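You operate a simulated robot arm through the tools that you are given. There is no shell and no other tool.

You are at the controls of a simulated robot arm. One attempt, no reset.

## Task
Push the folded white masks into the open bag and seal it at its printed heat.
Fine: use the orange push slider, pull it back, close the lever, leave the bag on the sealer shelf, the dial where it is, and switch the sealer off; the purple-label bag stays unsealed.

Only the result counts: the job must be done as asked and must still hold three seconds after the hand-in. Knocking over, shifting, dropping, spilling or breaking anything else fails it. Lids that push on must go on centred and level and be pressed home; caps that screw on are set level and turned clockwise until they are tight.

## Robot
A 7-joint arm with a three-finger gripper, fixed in place. Base frame: the origin is at the foot of the arm, x ahead of it, y to its left, z up; the work surface is at about z = 840. Units: mm, degrees, N and s.
With the tool pointing down near the work surface it reaches from about 100 to 880 mm from the base axis. Its first joint turns from -166.0 to 166.0 degrees. Payload 2.94 kg.
The TCP is the grasp point between the finger pads, 30 mm short of the fingertips. In the tool frame z runs along the fingers and y along their closing line. The gripper opens to 132 mm. The gripper's body begins 107 mm behind the TCP.
Orientation is told as [roll, pitch, yaw] about the base's x, y, z axes, in that order, counted from this pose: with the fingers straight down and closing along the base's y, the tool's x points along the base's -x, its y along +y and its z along -z.

## Interface
- The arm moves only by the tool nudge_tool. Its argument "deltas" is a list of rows, each a list of 7 numbers: the shift along the tool's x, y, z in units of 400 mm (1.0 is 400 mm), then the turn, a rotation vector about the tool's x, y, z in units of 45 degrees (1.0 is 45 degrees), then the opening in per cent of the stroke, from 0 (shut) to 100 (fully open). In form: [[dx, dy, dz, ax, ay, az, jaw], ...]. A call has 1 to 20 rows; each row is the pose to reach, as a shift and turn from the pose commanded when the call began, along the tool's axes at that moment. A call with a number of a shift or a turn outside -1 to 1 is refused whole. Each row takes 0.2 s and may step no farther than 50 mm and 8.6 degrees from the row before; otherwise, or with a gripper value out of range, the whole call is refused. A pose out of reach is approached as far as the arm can. The call stops where the force on the tool passes 90 N (or 10 N more than at its start, if that is more) or the arm is blocked; 0.2 s more then pass. Each finger halts on what it meets, pressing with about 21 N; the grip force reading is that of the motor and also rises with nothing between the fingers. The clock runs only during rows and for 0.2 s after the last one: add rows that repeat a pose to give the fingers time. The reply holds the time, the measured pose of the TCP, the force on the tool along the base axes, the opening and the grip force, in the units named above and with some noise, with the torque about the TCP (base axes, N m) and any sound that the robot's microphone picked up.
- Cameras (640 x 400 px; columns grow to the right, rows downward): "scene" is fixed at [50.2, 650.9, 1609.9]; the picture's right is [-0.93, -0.37, 0.00], its down [-0.14, 0.36, -0.92] and it looks along [0.34, -0.86, -0.39] (base axes); focal length 316 px, centre (320, 200). "wrist" rides on the gripper at [72, 3, -144] in the tool frame; the picture's right is [-0.04, 1.00, 0.00], its down [-0.88, -0.04, -0.48] and it looks along [-0.48, -0.02, 0.88] (tool axes); focal length 256 px, centre (320, 200). There is no depth. A picture from a camera that has moved, and an enlarged one, comes with that camera's place and axes in the base frame and with its lens.
- capture(camera): a new picture of that camera. It takes no simulated time.
- lift_body(by): slides the trunk up (or, below 0, down) by that many mm; the arm rides with it, the base frame stays. It gives what a move gives, with no picture.
- zoom(camera, box): a new picture of the part [left, top, right, bottom] of that camera's present view, enlarged. It takes no simulated time.
- finish_job(): hands the job in; it is judged then, once.

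Places have to be worked out from the pictures, the camera data and where the tool is seen. Open the gripper and draw the arm clear of the work before you hand the job in, unless the task says otherwise.

The tools are called after "Emit:" as name(argument=value, ...) on one line, values as JSON. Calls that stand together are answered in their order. nudge_tool: Moves the arm, as the interface text tells. Its arguments: {"type":"object","properties":{"deltas":{"type":"array"}},"required":["deltas"]} The other tools are called the same way: lift_body (by) slides the trunk up or down; capture (camera) takes a picture; zoom (camera, box) takes an enlarged picture of a part of a camera's view; finish_job () hands the job in.

At the start:

```text
clock: 0.0
tool_pos: [481.3, -437.4, 1197.6]
orientation: [0.0, 0.0, 0.0]
wrist_force: [0.2, 0.1, 0.2]
wrist_torque: [0.01, -0.02, 0.0]
width: 132.1
grasp_force: 0.0
trunk travel left (down, up): [-350.0, 190.0]
```

scene: 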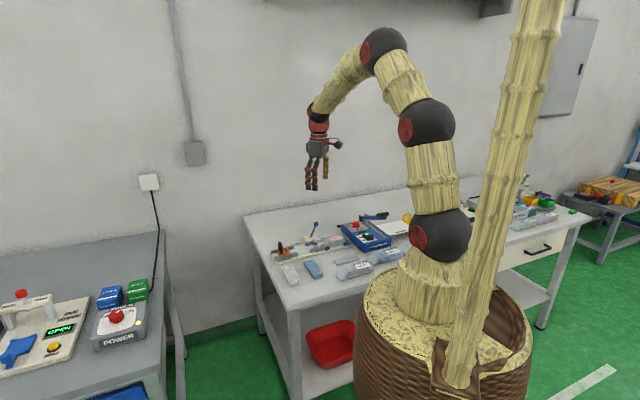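
wrist: 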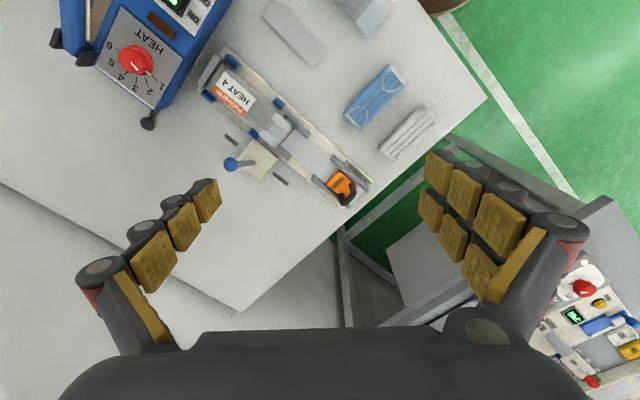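

I'll begin by looking closer at the table with both cameras before moving anything.

Emit:
zoom(camera="scene", box=[240, 180, 440, 305])

Emit:
zoom(camera="wrist", box=[180, 0, 460, 220])

Emit:
zoom(camera="wrist", box=[40, 0, 260, 140])

Emit:
zoom(camera="scene", box=[0, 240, 200, 400])

```text
3.20 times, centred on (340, 242) of scene
camera zoom: at [50.2, 650.9, 1609.9], right [-0.93, -0.37, 0.0], down [-0.14, 0.36, -0.92], along [0.34, -0.86, -0.39], focal length 1012 px, centre (256, 64)
```

zoom: 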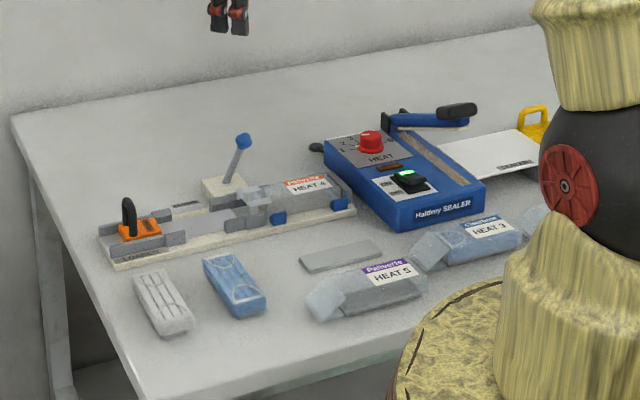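

```text
1.82 times, centred on (320, 110) of wrist
camera zoom: at [409.0, -434.6, 1340.3], right [0.04, 1.0, 0.0], down [0.88, -0.04, 0.48], along [0.48, -0.02, -0.88], focal length 465 px, centre (320, 364)
```

zoom: 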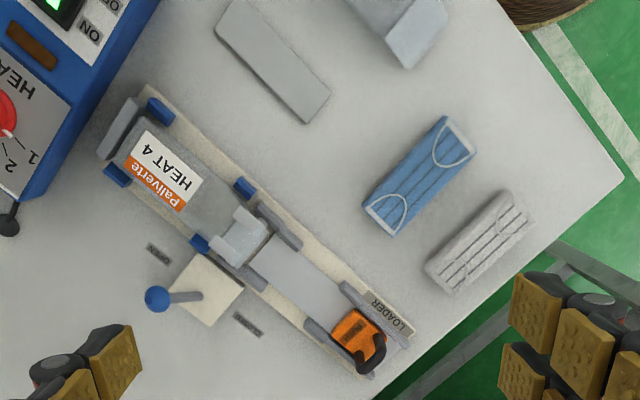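

```text
2.86 times, centred on (150, 70) of wrist
camera zoom: at [409.0, -434.6, 1340.3], right [0.04, 1.0, 0.0], down [0.88, -0.04, 0.48], along [0.48, -0.02, -0.88], focal length 731 px, centre (806, 571)
```

zoom: 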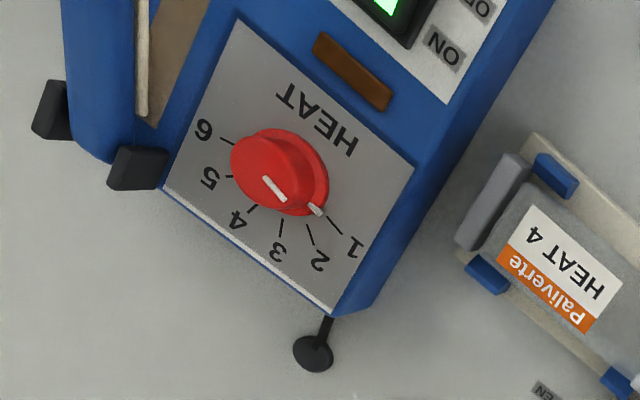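

```text
2.50 times, centred on (100, 320) of scene
camera zoom: at [50.2, 650.9, 1609.9], right [-0.93, -0.37, 0.0], down [-0.14, 0.36, -0.92], along [0.34, -0.86, -0.39], focal length 790 px, centre (870, -100)
```

zoom: 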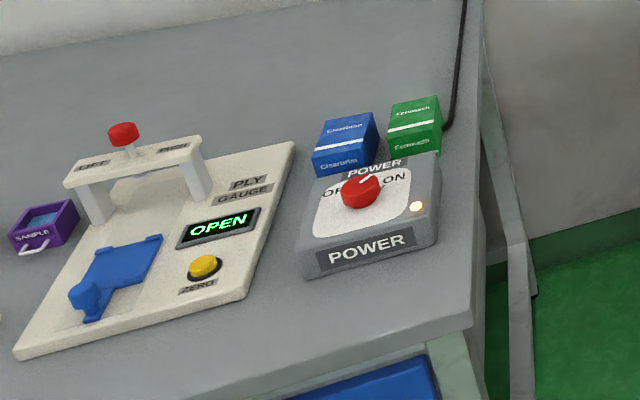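

The wrist view shows the loader with the orange "Paliverte HEAT 4" bag, the white mask pack near (535,-272), and the dial near 1. I'll lower the wrist camera straight down, still well above everything, to read the details.

Emit:
nudge_tool(deltas=[[0, 0, 0.1, 0, 0, 0, 100], [0, 0, 0.2, 0, 0, 0, 100], [0, 0, 0.3, 0, 0, 0, 100], [0, 0, 0.4, 0, 0, 0, 100]])

Emit:
capture(camera="wrist")

Emit:
zoom(camera="wrist", box=[100, 0, 420, 200])

```text
clock: 1.0
tool_pos: [481.8, -437.3, 1037.5]
orientation: [0.1, 0.0, -0.1]
wrist_force: [1.1, -0.9, 0.6]
wrist_torque: [0.04, 0.01, 0.01]
width: 131.6
grasp_force: 0.0
trunk travel left (down, up): [-350.0, 190.0]
```

```text
taken
camera wrist: at [409.9, -434.0, 1179.6], right [0.04, 1.0, 0.0], down [0.88, -0.04, 0.48], along [0.48, -0.02, -0.88], focal length 256 px, centre (320, 200)
```

wrist: 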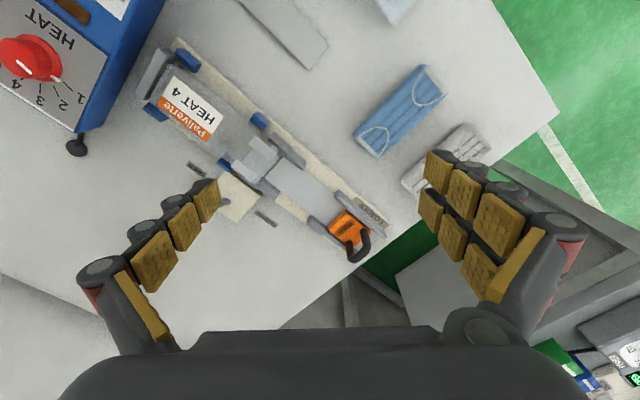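

```text
2.00 times, centred on (260, 100) of wrist
camera zoom: at [409.9, -434.0, 1179.6], right [0.04, 1.0, 0.0], down [0.88, -0.04, 0.48], along [0.48, -0.02, -0.88], focal length 512 px, centre (440, 400)
```

zoom: 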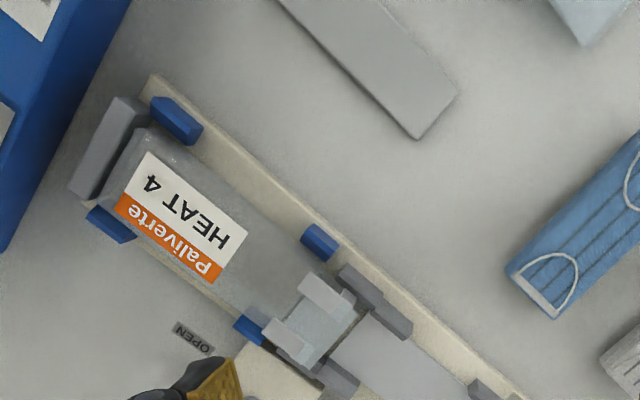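

The loader lever has an "OPEN" label on one side and another on the other side. I'll shift sideways at a safe height so the whole loader sits between the fingers in the view.

Emit:
nudge_tool(deltas=[[0.05, -0.1, 0, 0, 0, 0, 100], [0.1, -0.2, 0, 0, 0, 0, 100], [0.12, -0.27, 0, 0, 0, 0, 100]])

Emit:
capture(camera="wrist")

Emit:
zoom(camera="wrist", box=[200, 0, 480, 175])

Emit:
zoom(camera="wrist", box=[270, 100, 430, 200])

Emit:
zoom(camera="wrist", box=[20, 0, 240, 140])

```text
clock: 1.8
tool_pos: [433.1, -545.1, 1038.0]
orientation: [0.0, 0.0, -0.1]
wrist_force: [0.5, -0.2, 0.1]
wrist_torque: [0.01, -0.01, 0.02]
width: 131.9
grasp_force: 0.0
trunk travel left (down, up): [-350.0, 190.0]
```

```text
taken
camera wrist: at [360.9, -542.3, 1181.3], right [0.04, 1.0, 0.0], down [0.88, -0.04, 0.47], along [0.47, -0.02, -0.88], focal length 256 px, centre (320, 200)
```

wrist: 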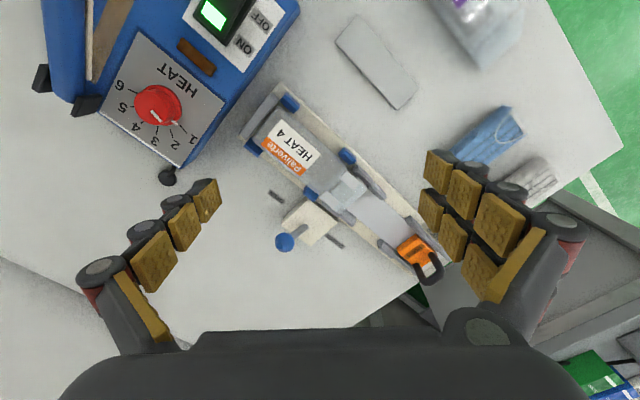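

```text
2.29 times, centred on (340, 88) of wrist
camera zoom: at [360.9, -542.3, 1181.3], right [0.04, 1.0, 0.0], down [0.88, -0.04, 0.47], along [0.47, -0.02, -0.88], focal length 585 px, centre (274, 457)
```

zoom: 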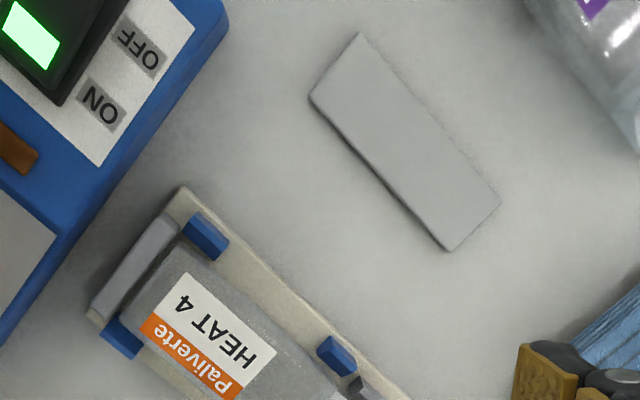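

```text
4.00 times, centred on (350, 150) of wrist
camera zoom: at [360.9, -542.3, 1181.3], right [0.04, 1.0, 0.0], down [0.88, -0.04, 0.47], along [0.47, -0.02, -0.88], focal length 1024 px, centre (200, 400)
```

zoom: 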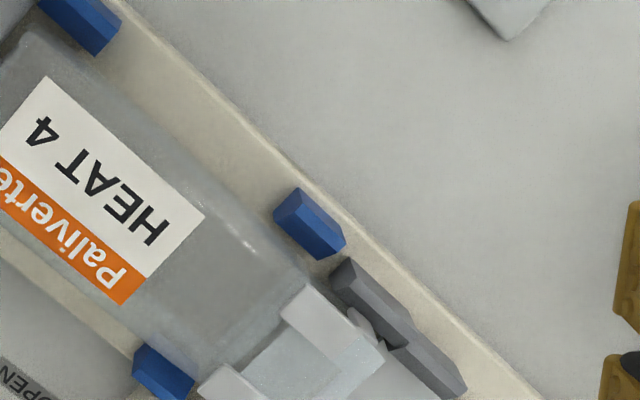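

```text
2.86 times, centred on (130, 70) of wrist
camera zoom: at [360.9, -542.3, 1181.3], right [0.04, 1.0, 0.0], down [0.88, -0.04, 0.47], along [0.47, -0.02, -0.88], focal length 731 px, centre (863, 571)
```

zoom: 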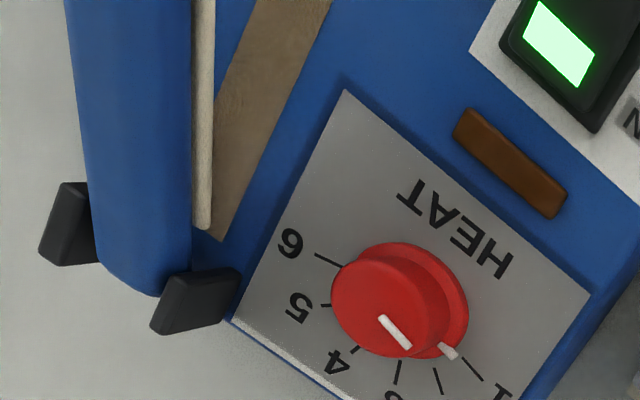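

Emit:
zoom(camera="wrist", box=[250, 160, 450, 285])

Emit:
zoom(camera="scene", box=[260, 205, 360, 285])

Emit:
zoom(camera="scene", box=[330, 200, 430, 280])

```text
3.20 times, centred on (350, 222) of wrist
camera zoom: at [360.9, -542.3, 1181.3], right [0.04, 1.0, 0.0], down [0.88, -0.04, 0.47], along [0.47, -0.02, -0.88], focal length 819 px, centre (224, 128)
```

zoom: 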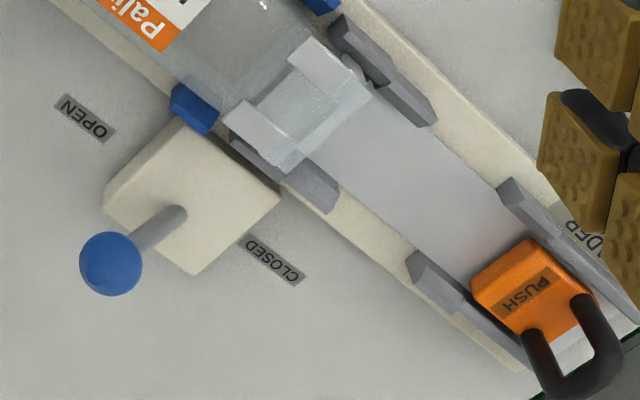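

```text
5.00 times, centred on (310, 245) of scene
camera zoom: at [50.2, 650.9, 1609.9], right [-0.93, -0.37, 0.0], down [-0.14, 0.36, -0.92], along [0.34, -0.86, -0.39], focal length 1581 px, centre (370, -25)
```

zoom: 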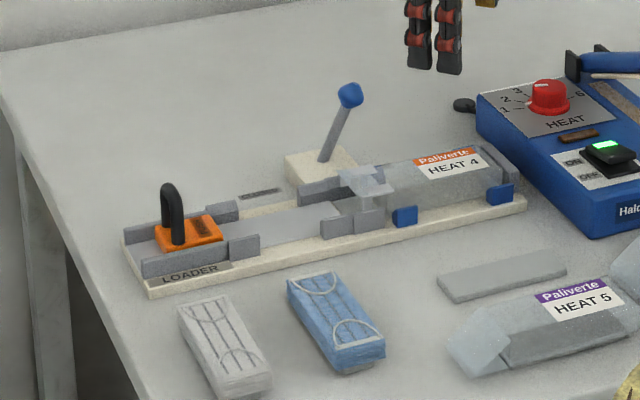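

```text
5.00 times, centred on (380, 240) of scene
camera zoom: at [50.2, 650.9, 1609.9], right [-0.93, -0.37, 0.0], down [-0.14, 0.36, -0.92], along [0.34, -0.86, -0.39], focal length 1581 px, centre (20, 0)
```

zoom: 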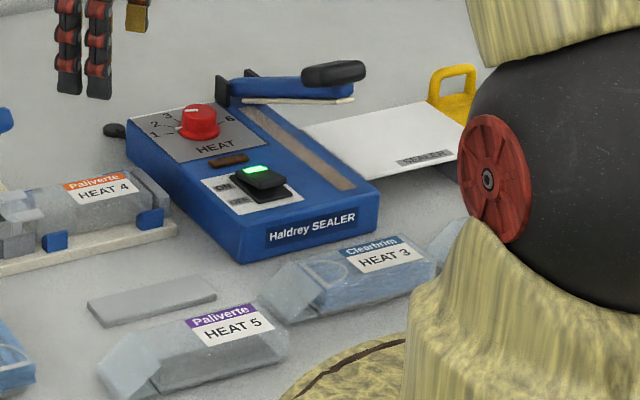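

The lever's two positions are labelled OPEN and CLOSED, and the slider says PUSH. Next I need the sealer's strip, shelf and switch, so I'll raise, back off and turn the wrist toward the sealer.

Emit:
nudge_tool(deltas=[[0.04, 0.02, -0.03, 0, 0, 0.17, 100], [0.08, 0.04, -0.06, 0, 0, 0.34, 100], [0.12, 0.06, -0.09, 0, 0, 0.51, 100], [0.16, 0.08, -0.12, 0, 0, 0.68, 100], [0.2, 0.1, -0.15, 0, 0, 0.85, 100], [0.22, 0.12, -0.15, 0, 0, 1.0, 100]])

Emit:
nudge_tool(deltas=[[0.0, 0.0, 0, 0, 0, 0.17, 100], [0.0, 0.0, 0, 0, 0, 0.34, 100], [0.0, 0, 0, 0, 0, 0.51, 100], [0, 0, 0, 0, 0, 0.68, 100], [0, 0, 0, 0, 0, 0.85, 100], [0, 0, 0, 0, 0, 1.0, 100]])

Emit:
capture(camera="wrist")

```text
clock: 3.2
tool_pos: [344.9, -497.8, 1097.3]
orientation: [-0.1, 0.0, -45.1]
wrist_force: [0.5, -1.0, 0.3]
wrist_torque: [0.02, 0.0, 0.01]
width: 132.1
grasp_force: 0.0
trunk travel left (down, up): [-350.0, 190.0]
```

```text
clock: 4.6
tool_pos: [344.4, -497.3, 1096.7]
orientation: [0.0, 0.0, -90.1]
wrist_force: [0.4, -0.8, 0.9]
wrist_torque: [0.0, -0.02, -0.01]
width: 132.1
grasp_force: 0.0
trunk travel left (down, up): [-350.0, 190.0]
```

```text
taken
camera wrist: at [348.2, -425.5, 1240.6], right [1.0, -0.05, 0.0], down [-0.04, -0.88, 0.48], along [-0.02, -0.48, -0.88], focal length 256 px, centre (320, 200)
```

wrist: 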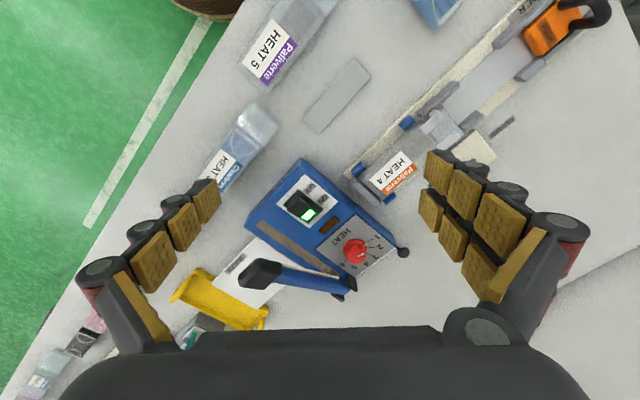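

Emit:
zoom(camera="wrist", box=[160, 140, 440, 335])

Emit:
zoom(camera="wrist", box=[240, 150, 420, 300])

Emit:
zoom(camera="wrist", box=[340, 0, 620, 200])

```text
2.05 times, centred on (300, 238) of wrist
camera zoom: at [348.2, -425.5, 1240.6], right [1.0, -0.05, 0.0], down [-0.04, -0.88, 0.48], along [-0.02, -0.48, -0.88], focal length 525 px, centre (361, 123)
```

zoom: 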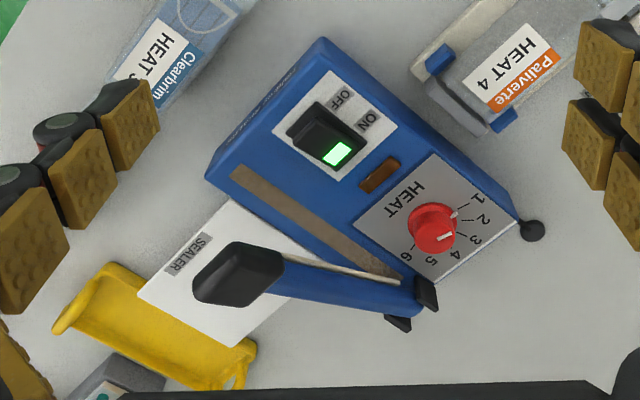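

```text
2.67 times, centred on (330, 225) of wrist
camera zoom: at [348.2, -425.5, 1240.6], right [1.0, -0.05, 0.0], down [-0.04, -0.88, 0.48], along [-0.02, -0.48, -0.88], focal length 683 px, centre (293, 133)
```

zoom: 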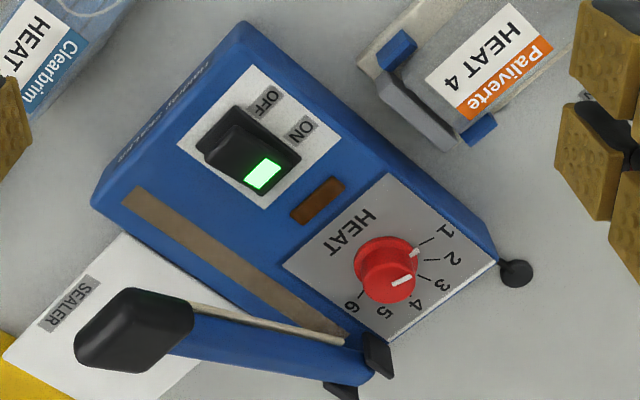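

```text
2.00 times, centred on (480, 100) of wrist
camera zoom: at [348.2, -425.5, 1240.6], right [1.0, -0.05, 0.0], down [-0.04, -0.88, 0.48], along [-0.02, -0.48, -0.88], focal length 512 px, centre (0, 400)
```

zoom: 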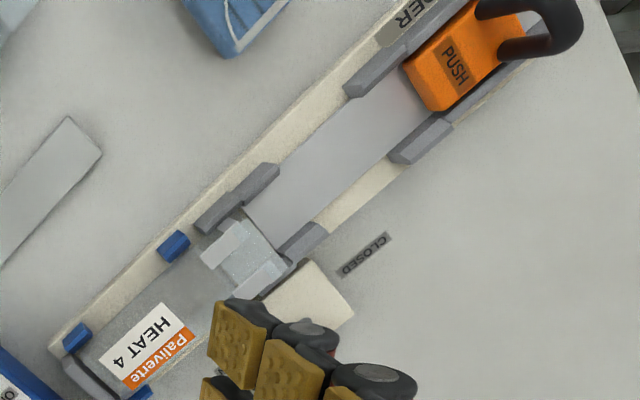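

The sealer's rocker is lit (ON), the dial is near 1, and the strip and white shelf lie parallel beside it. I'll move the camera directly over the sealer for measurements, keeping the fingertips above its raised arm.

Emit:
nudge_tool(deltas=[[-0.1, 0, 0, 0, 0, 0, 100], [-0.2, -0.01, 0, 0, 0, 0, 100], [-0.3, -0.02, 0, 0, 0, 0, 100], [-0.4, -0.03, 0, 0, 0, 0, 100], [-0.46, -0.03, 0, 0, 0, 0, 100]])

Emit:
capture(camera="wrist")

Emit:
zoom(camera="wrist", box=[200, 0, 440, 150])

Emit:
capture(camera="scene")

```text
clock: 5.8
tool_pos: [334.5, -681.1, 1096.6]
orientation: [0.0, 0.1, -90.0]
wrist_force: [-0.1, -0.4, 0.3]
wrist_torque: [0.03, -0.03, -0.01]
width: 132.0
grasp_force: 0.0
trunk travel left (down, up): [-350.0, 190.0]
```

```text
taken
camera wrist: at [337.1, -609.6, 1239.7], right [1.0, -0.04, 0.0], down [-0.04, -0.88, 0.47], along [-0.02, -0.47, -0.88], focal length 256 px, centre (320, 200)
```

wrist: 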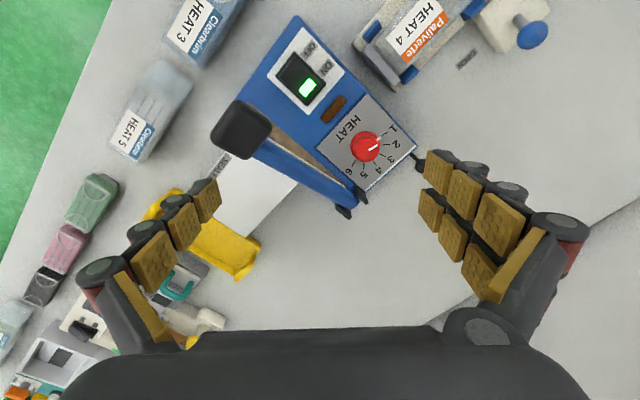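

```text
2.67 times, centred on (320, 75) of wrist
camera zoom: at [337.1, -609.6, 1239.7], right [1.0, -0.04, 0.0], down [-0.04, -0.88, 0.47], along [-0.02, -0.47, -0.88], focal length 683 px, centre (320, 533)
```

zoom: 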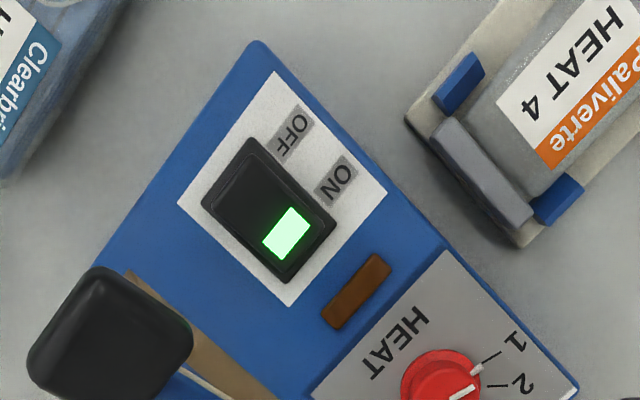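

```text
taken
```

scene: 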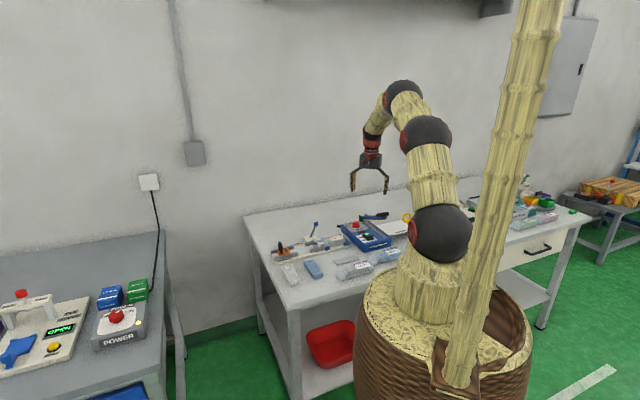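

Triangulating gives the rocker's lit end near (320,-638,900), and the strip near z≈888. I'll zoom further for the dial, arm and shelf from this same pose.

Emit:
zoom(camera="wrist", box=[310, 85, 430, 205])

Emit:
zoom(camera="wrist", box=[140, 90, 340, 290])

```text
3.33 times, centred on (370, 145) of wrist
camera zoom: at [337.1, -609.6, 1239.7], right [1.0, -0.04, 0.0], down [-0.04, -0.88, 0.47], along [-0.02, -0.47, -0.88], focal length 853 px, centre (153, 383)
```

zoom: 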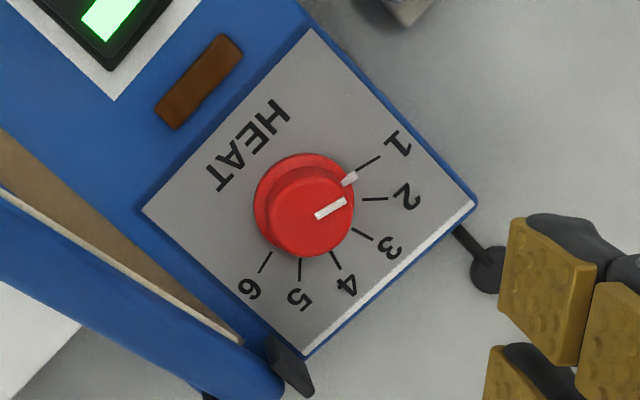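

```text
2.00 times, centred on (240, 190) of wrist
camera zoom: at [337.1, -609.6, 1239.7], right [1.0, -0.04, 0.0], down [-0.04, -0.88, 0.47], along [-0.02, -0.47, -0.88], focal length 512 px, centre (480, 220)
```

zoom: 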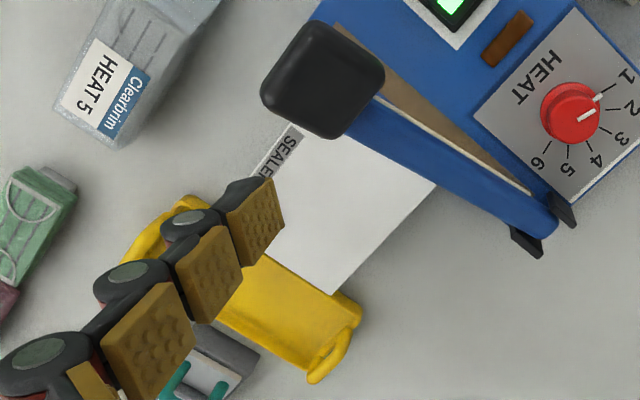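

The dial centre is about (399,-720), with the pointer at 1 and ticks spaced roughly 31° clockwise, so 4 is about 93° away. I'll set the dial first so the sealer can heat, and start by moving above it and turning back to yaw 0.

Emit:
nudge_tool(deltas=[[-0.02, 0.03, 0, 0, 0, -0.17, 70], [-0.04, 0.06, 0, 0, 0, -0.34, 60], [-0.06, 0.09, 0, 0, 0, -0.51, 50], [-0.08, 0.12, 0, 0, 0, -0.68, 50], [-0.095, 0.15, 0, 0, 0, -0.85, 50], [-0.0975, 0.16, 0, 0, 0, -1.0, 50]])

Emit:
nudge_tool(deltas=[[0.0, 0.0, 0, 0, 0, -0.17, 50], [0.0, 0.0, 0, 0, 0, -0.34, 50], [0.0, 0, 0.0, 0, 0, -0.51, 50], [0, 0, 0, 0, 0, -0.68, 50], [0, 0, 0, 0, 0, -0.85, 50], [0, 0, 0, 0, 0, -1.0, 50]])

Emit:
capture(camera="wrist")

```text
clock: 7.2
tool_pos: [396.8, -720.3, 1096.8]
orientation: [0.1, -0.2, -44.9]
wrist_force: [1.1, -0.3, 0.6]
wrist_torque: [-0.01, 0.02, -0.01]
width: 66.1
grasp_force: 0.2
trunk travel left (down, up): [-350.0, 190.0]
```

```text
clock: 8.6
tool_pos: [397.3, -721.2, 1097.9]
orientation: [0.0, 0.0, 0.1]
wrist_force: [0.1, 0.1, -0.6]
wrist_torque: [0.04, -0.02, -0.02]
width: 66.5
grasp_force: 0.1
trunk travel left (down, up): [-350.0, 190.0]
```

```text
taken
camera wrist: at [325.3, -718.0, 1240.6], right [0.04, 1.0, 0.0], down [0.88, -0.04, 0.48], along [0.48, -0.02, -0.88], focal length 256 px, centre (320, 200)
```

wrist: 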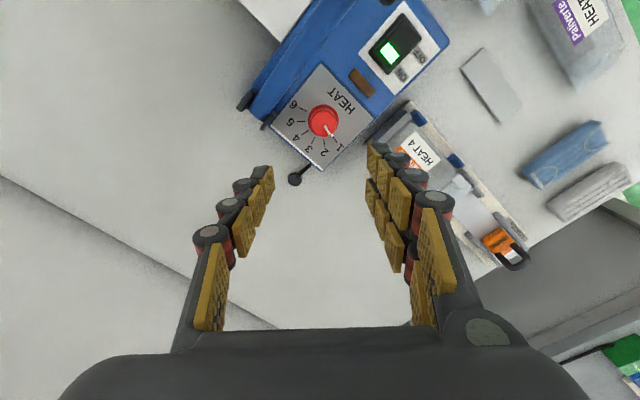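

Emit:
zoom(camera="wrist", box=[260, 60, 400, 180])

```text
3.33 times, centred on (330, 120) of wrist
camera zoom: at [325.3, -718.0, 1240.6], right [0.04, 1.0, 0.0], down [0.88, -0.04, 0.48], along [0.48, -0.02, -0.88], focal length 853 px, centre (287, 467)
```

zoom: 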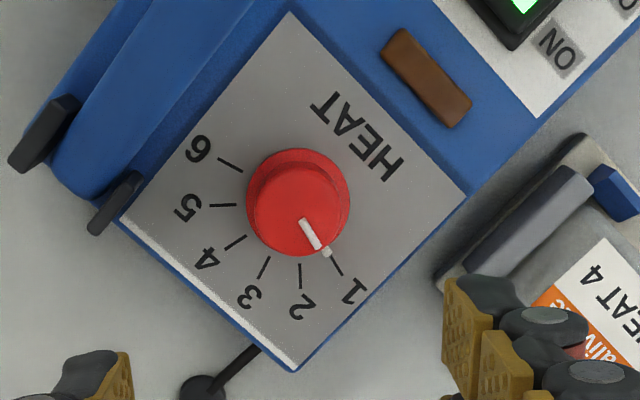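

The TCP axis is about 4 mm off the knob centre in y, with the knob centre at about (397.5,-717). I'll correct this and go halfway down, tips still above the knob, to check alignment.

Emit:
nudge_tool(deltas=[[0, 0.009, 0.1, 0, 0, 0, 50], [0, 0.009, 0.2, 0, 0, 0, 50], [0, 0.009, 0.3, 0, 0, 0, 50], [0, 0.009, 0.36, 0, 0, 0, 50]])

Emit:
capture(camera="wrist")

Emit:
zoom(camera="wrist", box=[240, 80, 400, 230])

Emit:
zoom(camera="scene", box=[320, 190, 420, 260])

```text
clock: 9.6
tool_pos: [396.3, -717.7, 953.0]
orientation: [0.0, 0.0, 0.1]
wrist_force: [-0.1, -0.9, 0.6]
wrist_torque: [0.04, 0.01, 0.02]
width: 66.0
grasp_force: 0.2
trunk travel left (down, up): [-350.0, 190.0]
```

```text
taken
camera wrist: at [325.5, -714.8, 1095.6], right [0.04, 1.0, 0.0], down [0.88, -0.04, 0.48], along [0.48, -0.02, -0.88], focal length 256 px, centre (320, 200)
```

wrist: 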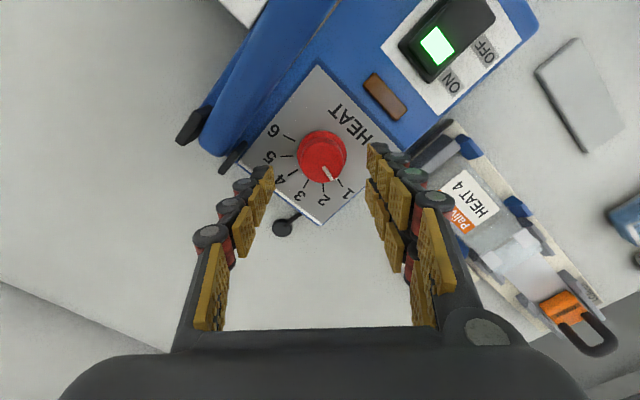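

```text
2.67 times, centred on (320, 155) of wrist
camera zoom: at [325.5, -714.8, 1095.6], right [0.04, 1.0, 0.0], down [0.88, -0.04, 0.48], along [0.48, -0.02, -0.88], focal length 683 px, centre (320, 320)
```

zoom: 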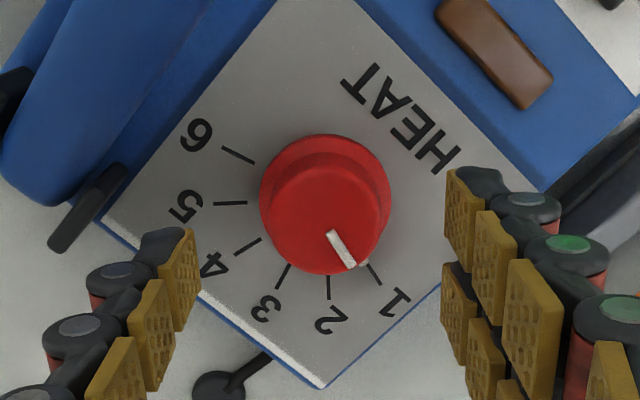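

```text
5.71 times, centred on (370, 225) of scene
camera zoom: at [50.2, 650.9, 1609.9], right [-0.93, -0.37, 0.0], down [-0.14, 0.36, -0.92], along [0.34, -0.86, -0.39], focal length 1807 px, centre (34, 57)
```

zoom: 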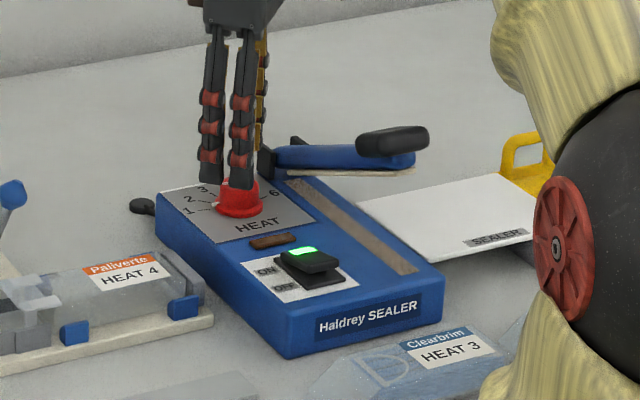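

Knob centre refined to (397,-715.5), top about z 905, panel about z 883. I'll lower so the tips sit about 5 mm above the panel, then close on the knob.

Emit:
nudge_tool(deltas=[[0, 0.003, 0.05, 0, 0, 0, 50], [0, 0.003, 0.089, 0, 0, 0, 50], [0, 0.003, 0.089, 0, 0, 0, 30], [0, 0.003, 0.089, 0, 0, 0, 10], [0, 0.003, 0.089, 0, 0, 0, 5], [0, 0.003, 0.089, 0, 0, 0, 5]])

Emit:
capture(camera="wrist")

```text
clock: 11.0
tool_pos: [397.7, -715.9, 920.8]
orientation: [-0.1, -0.1, 0.0]
wrist_force: [0.0, 7.6, 14.9]
wrist_torque: [0.5, 0.4, -0.07]
width: 33.4
grasp_force: 26.7
trunk travel left (down, up): [-350.0, 190.0]
```

```text
taken
camera wrist: at [325.7, -712.8, 1063.8], right [0.04, 1.0, 0.0], down [0.88, -0.04, 0.48], along [0.48, -0.02, -0.88], focal length 256 px, centre (320, 200)
```

wrist: 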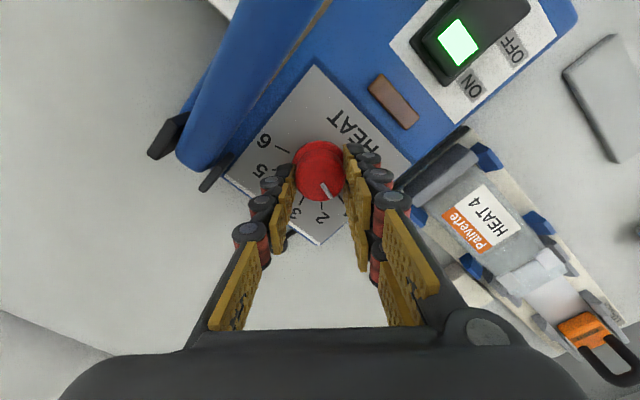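

The knob is gripped (33 mm, about 27 N). I'll turn it clockwise 45° in small steps.

Emit:
nudge_tool(deltas=[[0, 0, 0, 0, 0, 0.15, 5], [0, 0, 0, 0, 0, 0.3, 5], [0, 0, 0, 0, 0, 0.45, 5], [0, 0, 0, 0, 0, 0.6, 5], [0, 0, 0, 0, 0, 0.75, 5], [0, 0, 0, 0, 0, 0.9, 5], [0, 0, 0, 0, 0, 1.0, 5]])

Emit:
capture(camera="wrist")

Emit:
zoom(camera="wrist", box=[240, 80, 400, 230])

```text
clock: 12.6
tool_pos: [397.3, -718.2, 920.7]
orientation: [0.0, -0.2, -45.2]
wrist_force: [4.3, -15.6, 27.7]
wrist_torque: [0.06, 0.59, 0.05]
width: 32.7
grasp_force: 44.8
trunk travel left (down, up): [-350.0, 190.0]
```

```text
taken
camera wrist: at [348.2, -663.7, 1063.5], right [0.74, 0.67, 0.0], down [0.59, -0.65, 0.48], along [0.32, -0.36, -0.88], focal length 256 px, centre (320, 200)
```

wrist: 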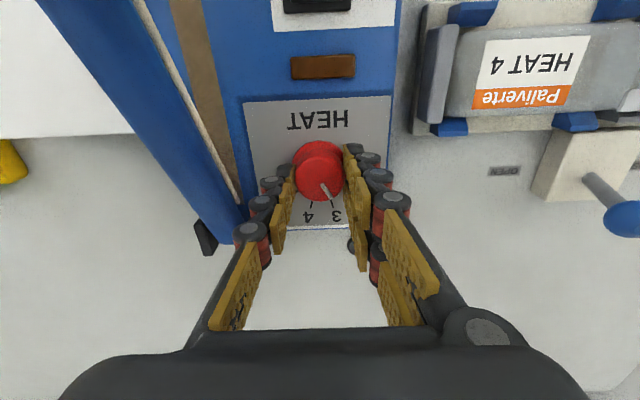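

```text
2.67 times, centred on (320, 155) of wrist
camera zoom: at [348.2, -663.7, 1063.5], right [0.74, 0.67, 0.0], down [0.59, -0.65, 0.48], along [0.32, -0.36, -0.88], focal length 683 px, centre (320, 320)
```

zoom: 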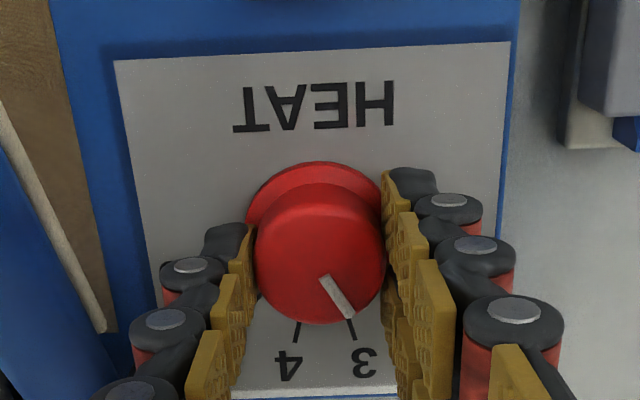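

The pointer is turning rigidly with the gripper; after correcting parallax it's at about 2.5 and the ticks are 30° apart. Another 45° brings it to 4.

Emit:
nudge_tool(deltas=[[0, 0, 0, 0, 0, 0.15, 5], [0, 0, 0, 0, 0, 0.3, 5], [0, 0, 0, 0, 0, 0.45, 5], [0, 0, 0, 0, 0, 0.6, 5], [0, 0, 0, 0, 0, 0.75, 5], [0, 0, 0, 0, 0, 0.9, 5], [0, 0, 0, 0, 0, 1.0, 5], [0, 0, 0, 0, 0, 1.0, 5]])

Emit:
zoom(camera="wrist", box=[240, 80, 400, 230])

```text
clock: 14.4
tool_pos: [394.3, -719.4, 920.9]
orientation: [0.2, -0.3, -90.0]
wrist_force: [-11.4, -20.9, 30.8]
wrist_torque: [-1.36, 0.72, 0.03]
width: 32.9
grasp_force: 44.9
trunk travel left (down, up): [-350.0, 190.0]
```

```text
2.67 times, centred on (320, 155) of wrist
camera zoom: at [398.4, -645.7, 1063.5], right [1.0, -0.05, 0.0], down [-0.04, -0.88, 0.48], along [-0.02, -0.48, -0.88], focal length 683 px, centre (320, 320)
```

zoom: 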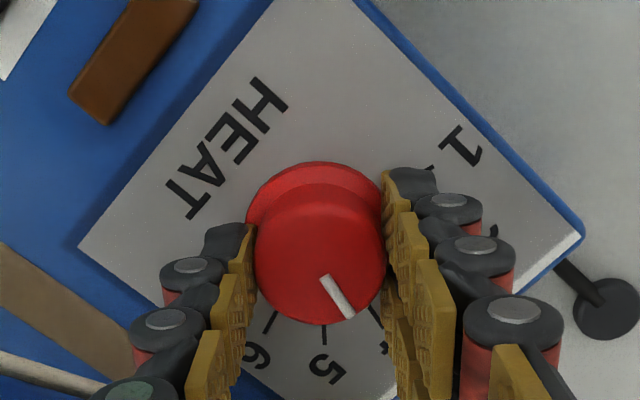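

Turned 90° in total; I'll release and lift straight up to verify the dial reads 4.

Emit:
nudge_tool(deltas=[[0, 0, 0, 0, 0, 0, 30], [0, 0, 0, 0, 0, 0, 45], [0, 0, 0, 0, 0, 0, 45], [0, 0, -0.08, 0, 0, 0, 45], [0, 0, -0.2, 0, 0, 0, 45], [0, 0, -0.3, 0, 0, 0, 45], [0, 0, -0.4, 0, 0, 0, 45]])

Emit:
capture(camera="wrist")

Emit:
zoom(camera="wrist", box=[250, 60, 390, 180])

```text
clock: 16.0
tool_pos: [395.6, -715.7, 1077.4]
orientation: [0.0, 0.1, -90.1]
wrist_force: [0.4, 1.0, 0.0]
wrist_torque: [-0.07, 0.0, -0.02]
width: 59.4
grasp_force: 0.0
trunk travel left (down, up): [-350.0, 190.0]
```

```text
taken
camera wrist: at [399.2, -643.6, 1220.5], right [1.0, -0.04, 0.0], down [-0.04, -0.88, 0.47], along [-0.02, -0.47, -0.88], focal length 256 px, centre (320, 200)
```

wrist: 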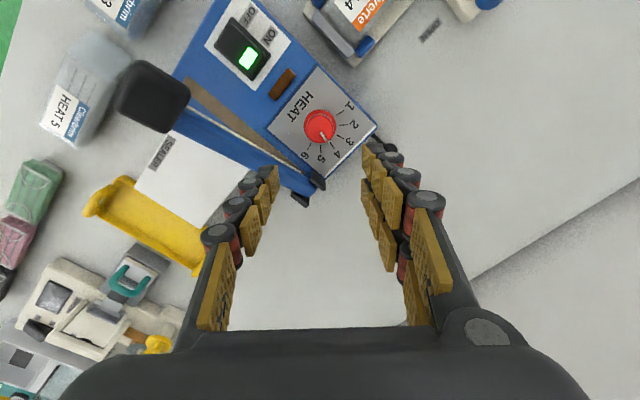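

```text
3.33 times, centred on (320, 120) of wrist
camera zoom: at [399.2, -643.6, 1220.5], right [1.0, -0.04, 0.0], down [-0.04, -0.88, 0.47], along [-0.02, -0.47, -0.88], focal length 853 px, centre (320, 467)
```

zoom: 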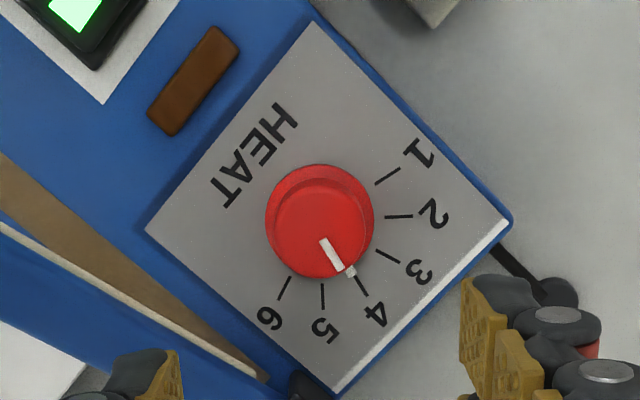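

The dial is on 4. Now I'll travel high to the white mask pack, turning to yaw -45 so the camera is square to it.

Emit:
nudge_tool(deltas=[[0.1, 0.03, -0.02, 0, 0, -0.15, 60], [0.2, 0.06, -0.02, 0, 0, -0.3, 70], [0.3, 0.1, -0.02, 0, 0, -0.45, 80], [0.4, 0.14, -0.02, 0, 0, -0.6, 80], [0.5, 0.18, -0.02, 0, 0, -0.75, 80], [0.6, 0.22, -0.02, 0, 0, -0.9, 80], [0.7, 0.26, -0.02, 0, 0, -1.0, 80], [0.8, 0.29, -0.02, 0, 0, -1.0, 80], [0.9, 0.32, -0.02, 0, 0, -1.0, 80], [1.0, 0.34, -0.02, 0, 0, -1.0, 80]])

Emit:
capture(camera="wrist")

```text
clock: 18.2
tool_pos: [532.1, -315.5, 1083.6]
orientation: [-0.1, 0.0, -45.1]
wrist_force: [0.2, 0.4, 0.5]
wrist_torque: [-0.02, 0.0, 0.0]
width: 105.6
grasp_force: 0.1
trunk travel left (down, up): [-350.0, 190.0]
```

```text
taken
camera wrist: at [483.4, -262.1, 1227.2], right [0.74, 0.68, 0.0], down [0.59, -0.65, 0.48], along [0.32, -0.35, -0.88], focal length 256 px, centre (320, 200)
```

wrist: 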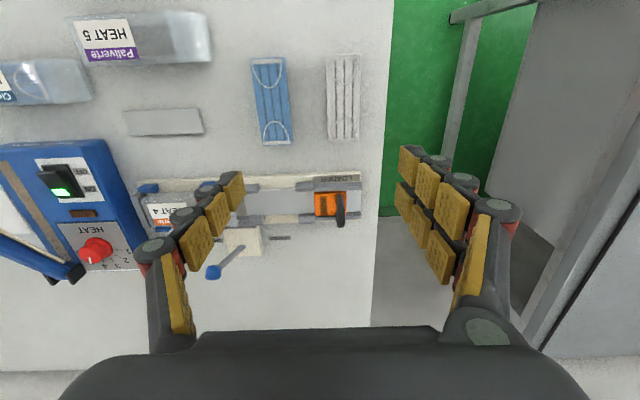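

At this yaw the whole loader is square in the view. I'll zoom in on the masks and the loader for precise local coordinates.

Emit:
zoom(camera="wrist", box=[230, 40, 390, 160])

Emit:
zoom(camera="wrist", box=[190, 150, 390, 290])

```text
3.33 times, centred on (310, 100) of wrist
camera zoom: at [483.4, -262.1, 1227.2], right [0.74, 0.68, 0.0], down [0.59, -0.65, 0.48], along [0.32, -0.35, -0.88], focal length 853 px, centre (353, 533)
```

zoom: 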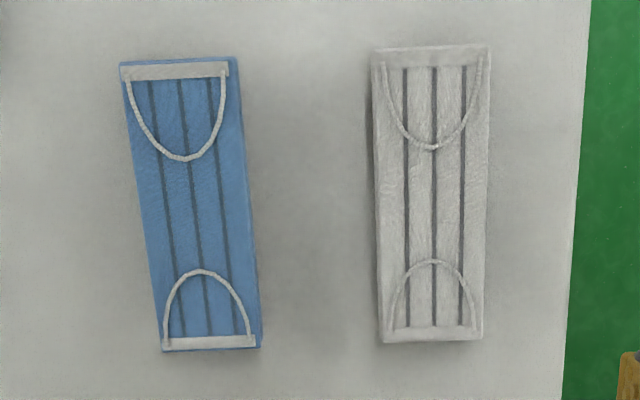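

```text
2.86 times, centred on (290, 220) of wrist
camera zoom: at [483.4, -262.1, 1227.2], right [0.74, 0.68, 0.0], down [0.59, -0.65, 0.48], along [0.32, -0.35, -0.88], focal length 731 px, centre (406, 143)
```

zoom: 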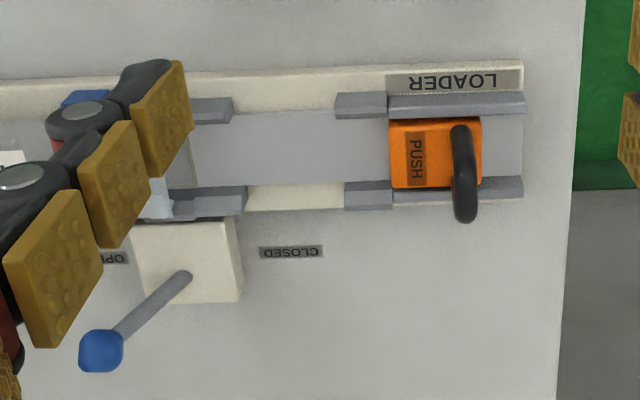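

White pack: about 44×111 mm, centre ≈ (540,-277), long axis perpendicular to the loader. The loader walls have a finger gap in the middle. I'll look at the loader from directly overhead to measure it.

Emit:
nudge_tool(deltas=[[-0.09, -0.06, 0, 0, 0, 0, 100], [-0.18, -0.12, 0, 0, 0, 0, 100], [-0.27, -0.18, 0, 0, 0, 0, 100], [-0.36, -0.24, 0, 0, 0, 0, 100]])

Emit:
capture(camera="wrist")

Emit:
zoom(camera="wrist", box=[220, 60, 420, 185])

Emit:
zoom(camera="wrist", box=[140, 60, 340, 185])

```text
clock: 19.2
tool_pos: [565.9, -487.5, 1082.5]
orientation: [0.0, 0.1, -45.0]
wrist_force: [-0.1, -0.9, -0.3]
wrist_torque: [0.03, -0.04, -0.01]
width: 131.9
grasp_force: 0.1
trunk travel left (down, up): [-350.0, 190.0]
```

```text
taken
camera wrist: at [517.9, -434.0, 1225.3], right [0.74, 0.68, 0.0], down [0.6, -0.65, 0.47], along [0.32, -0.35, -0.88], focal length 256 px, centre (320, 200)
```

wrist: 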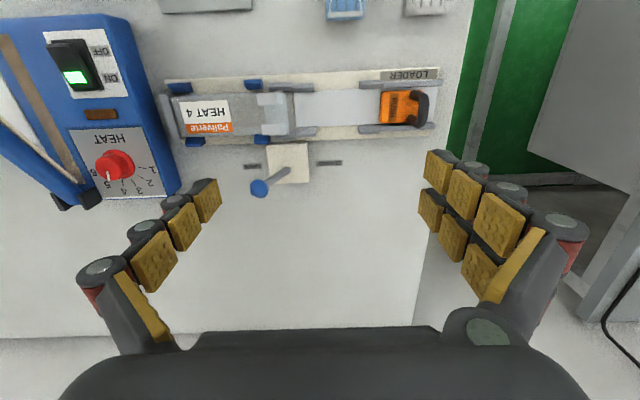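

```text
3.20 times, centred on (320, 122) of wrist
camera zoom: at [517.9, -434.0, 1225.3], right [0.74, 0.68, 0.0], down [0.6, -0.65, 0.47], along [0.32, -0.35, -0.88], focal length 819 px, centre (320, 448)
```

zoom: 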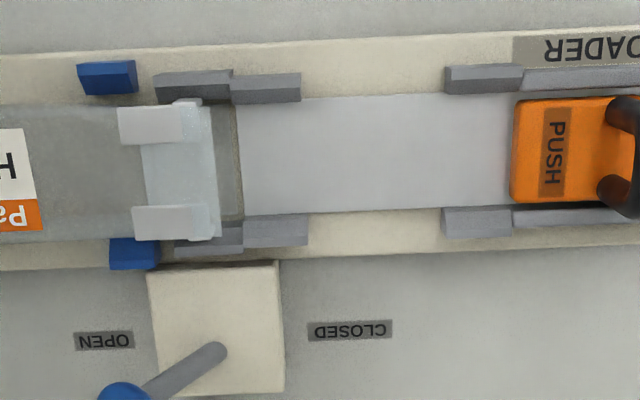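

```text
3.20 times, centred on (240, 122) of wrist
camera zoom: at [517.9, -434.0, 1225.3], right [0.74, 0.68, 0.0], down [0.6, -0.65, 0.47], along [0.32, -0.35, -0.88], focal length 819 px, centre (576, 448)
```

zoom: 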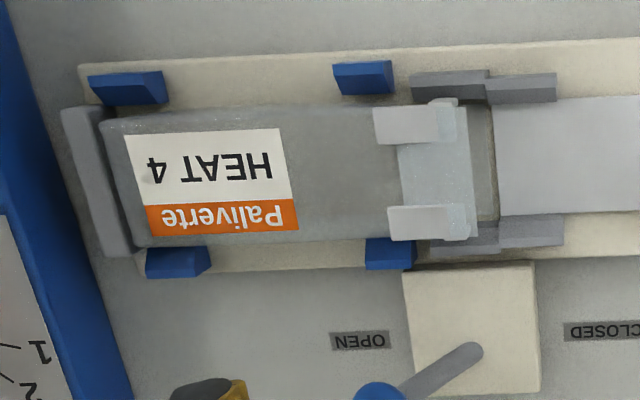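

The loader gap is p≈50–109 mm along its axis, with the mask bay between the mouth floor edge and the slider front at about 113 mm, just enough for the 111 mm pack. Now I go above the white pack with a 66 mm opening.

Emit:
nudge_tool(deltas=[[0.09, 0.07, 0, 0, 0, 0, 80], [0.18, 0.14, 0, 0, 0, 0, 60], [0.27, 0.21, 0, 0, 0, 0, 50], [0.36, 0.28, 0, 0, 0, 0, 50], [0.4165, 0.321, 0, 0, 0, 0, 50], [0.4165, 0.321, 0.1, 0, 0, 0, 50], [0.4165, 0.321, 0.2, 0, 0, 0, 50], [0.4165, 0.321, 0.3, 0, 0, 0, 50], [0.4165, 0.321, 0.3, 0, 0, 0, 50]])

Emit:
capture(camera="wrist")

Emit:
zoom(camera="wrist", box=[230, 60, 390, 220])

```text
clock: 21.2
tool_pos: [541.6, -278.3, 965.6]
orientation: [0.0, -0.1, -45.0]
wrist_force: [-0.1, -0.1, 0.0]
wrist_torque: [0.03, 0.03, -0.01]
width: 65.9
grasp_force: 0.0
trunk travel left (down, up): [-350.0, 190.0]
```

```text
taken
camera wrist: at [491.8, -223.5, 1108.8], right [0.74, 0.68, 0.0], down [0.59, -0.65, 0.48], along [0.32, -0.35, -0.88], focal length 256 px, centre (320, 200)
```

wrist: 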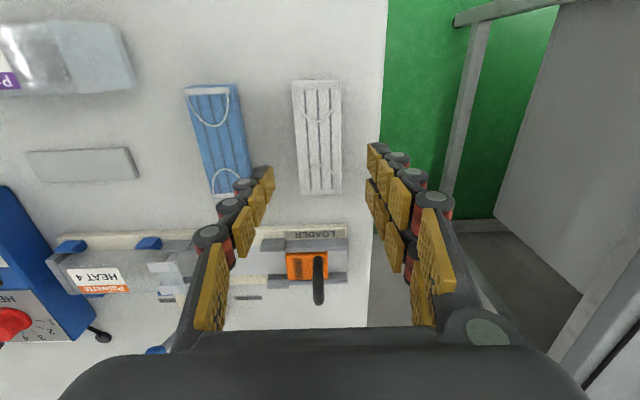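

```text
2.50 times, centred on (310, 140) of wrist
camera zoom: at [491.8, -223.5, 1108.8], right [0.74, 0.68, 0.0], down [0.59, -0.65, 0.48], along [0.32, -0.35, -0.88], focal length 640 px, centre (345, 350)
```

zoom: 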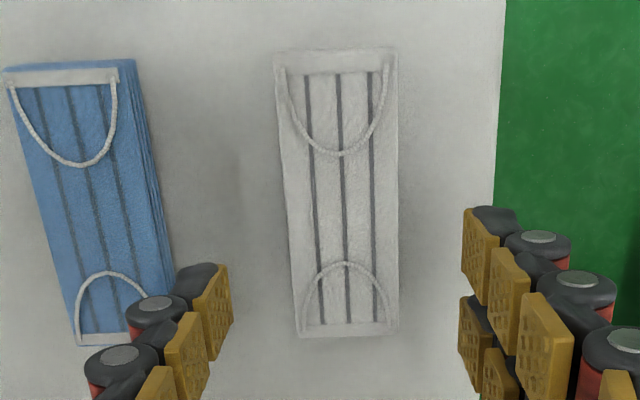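

The pack is centred under the gripper (top about z 857). I'll descend so the tips are about 5 mm above the table and close.

Emit:
nudge_tool(deltas=[[0.004, 0, 0.1, 0, 0, 0, 50], [0.004, 0, 0.18, 0, 0, 0, 50], [0.004, 0, 0.225, 0, 0, 0, 50], [0.004, 0, 0.225, 0, 0, 0, 50], [0.004, 0, 0.225, 0, 0, 0, 35], [0.004, 0, 0.225, 0, 0, 0, 25], [0.004, 0, 0.225, 0, 0, 0, 20], [0.004, 0, 0.225, 0, 0, 0, 20]])

Emit:
zoom(camera="wrist", box=[220, 60, 420, 240])

```text
clock: 23.0
tool_pos: [538.5, -276.2, 875.1]
orientation: [0.0, 0.0, -45.0]
wrist_force: [-0.6, 1.1, -0.3]
wrist_torque: [-0.02, 0.02, 0.01]
width: 42.2
grasp_force: 20.8
trunk travel left (down, up): [-350.0, 190.0]
```

```text
2.22 times, centred on (320, 150) of wrist
camera zoom: at [489.6, -222.2, 1018.2], right [0.74, 0.68, 0.0], down [0.59, -0.65, 0.48], along [0.32, -0.35, -0.88], focal length 569 px, centre (320, 311)
```

zoom: 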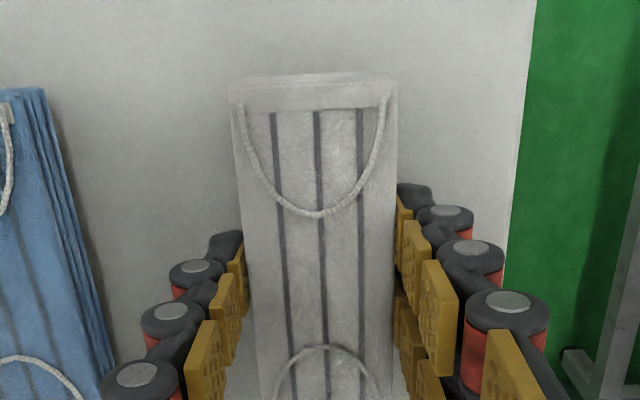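

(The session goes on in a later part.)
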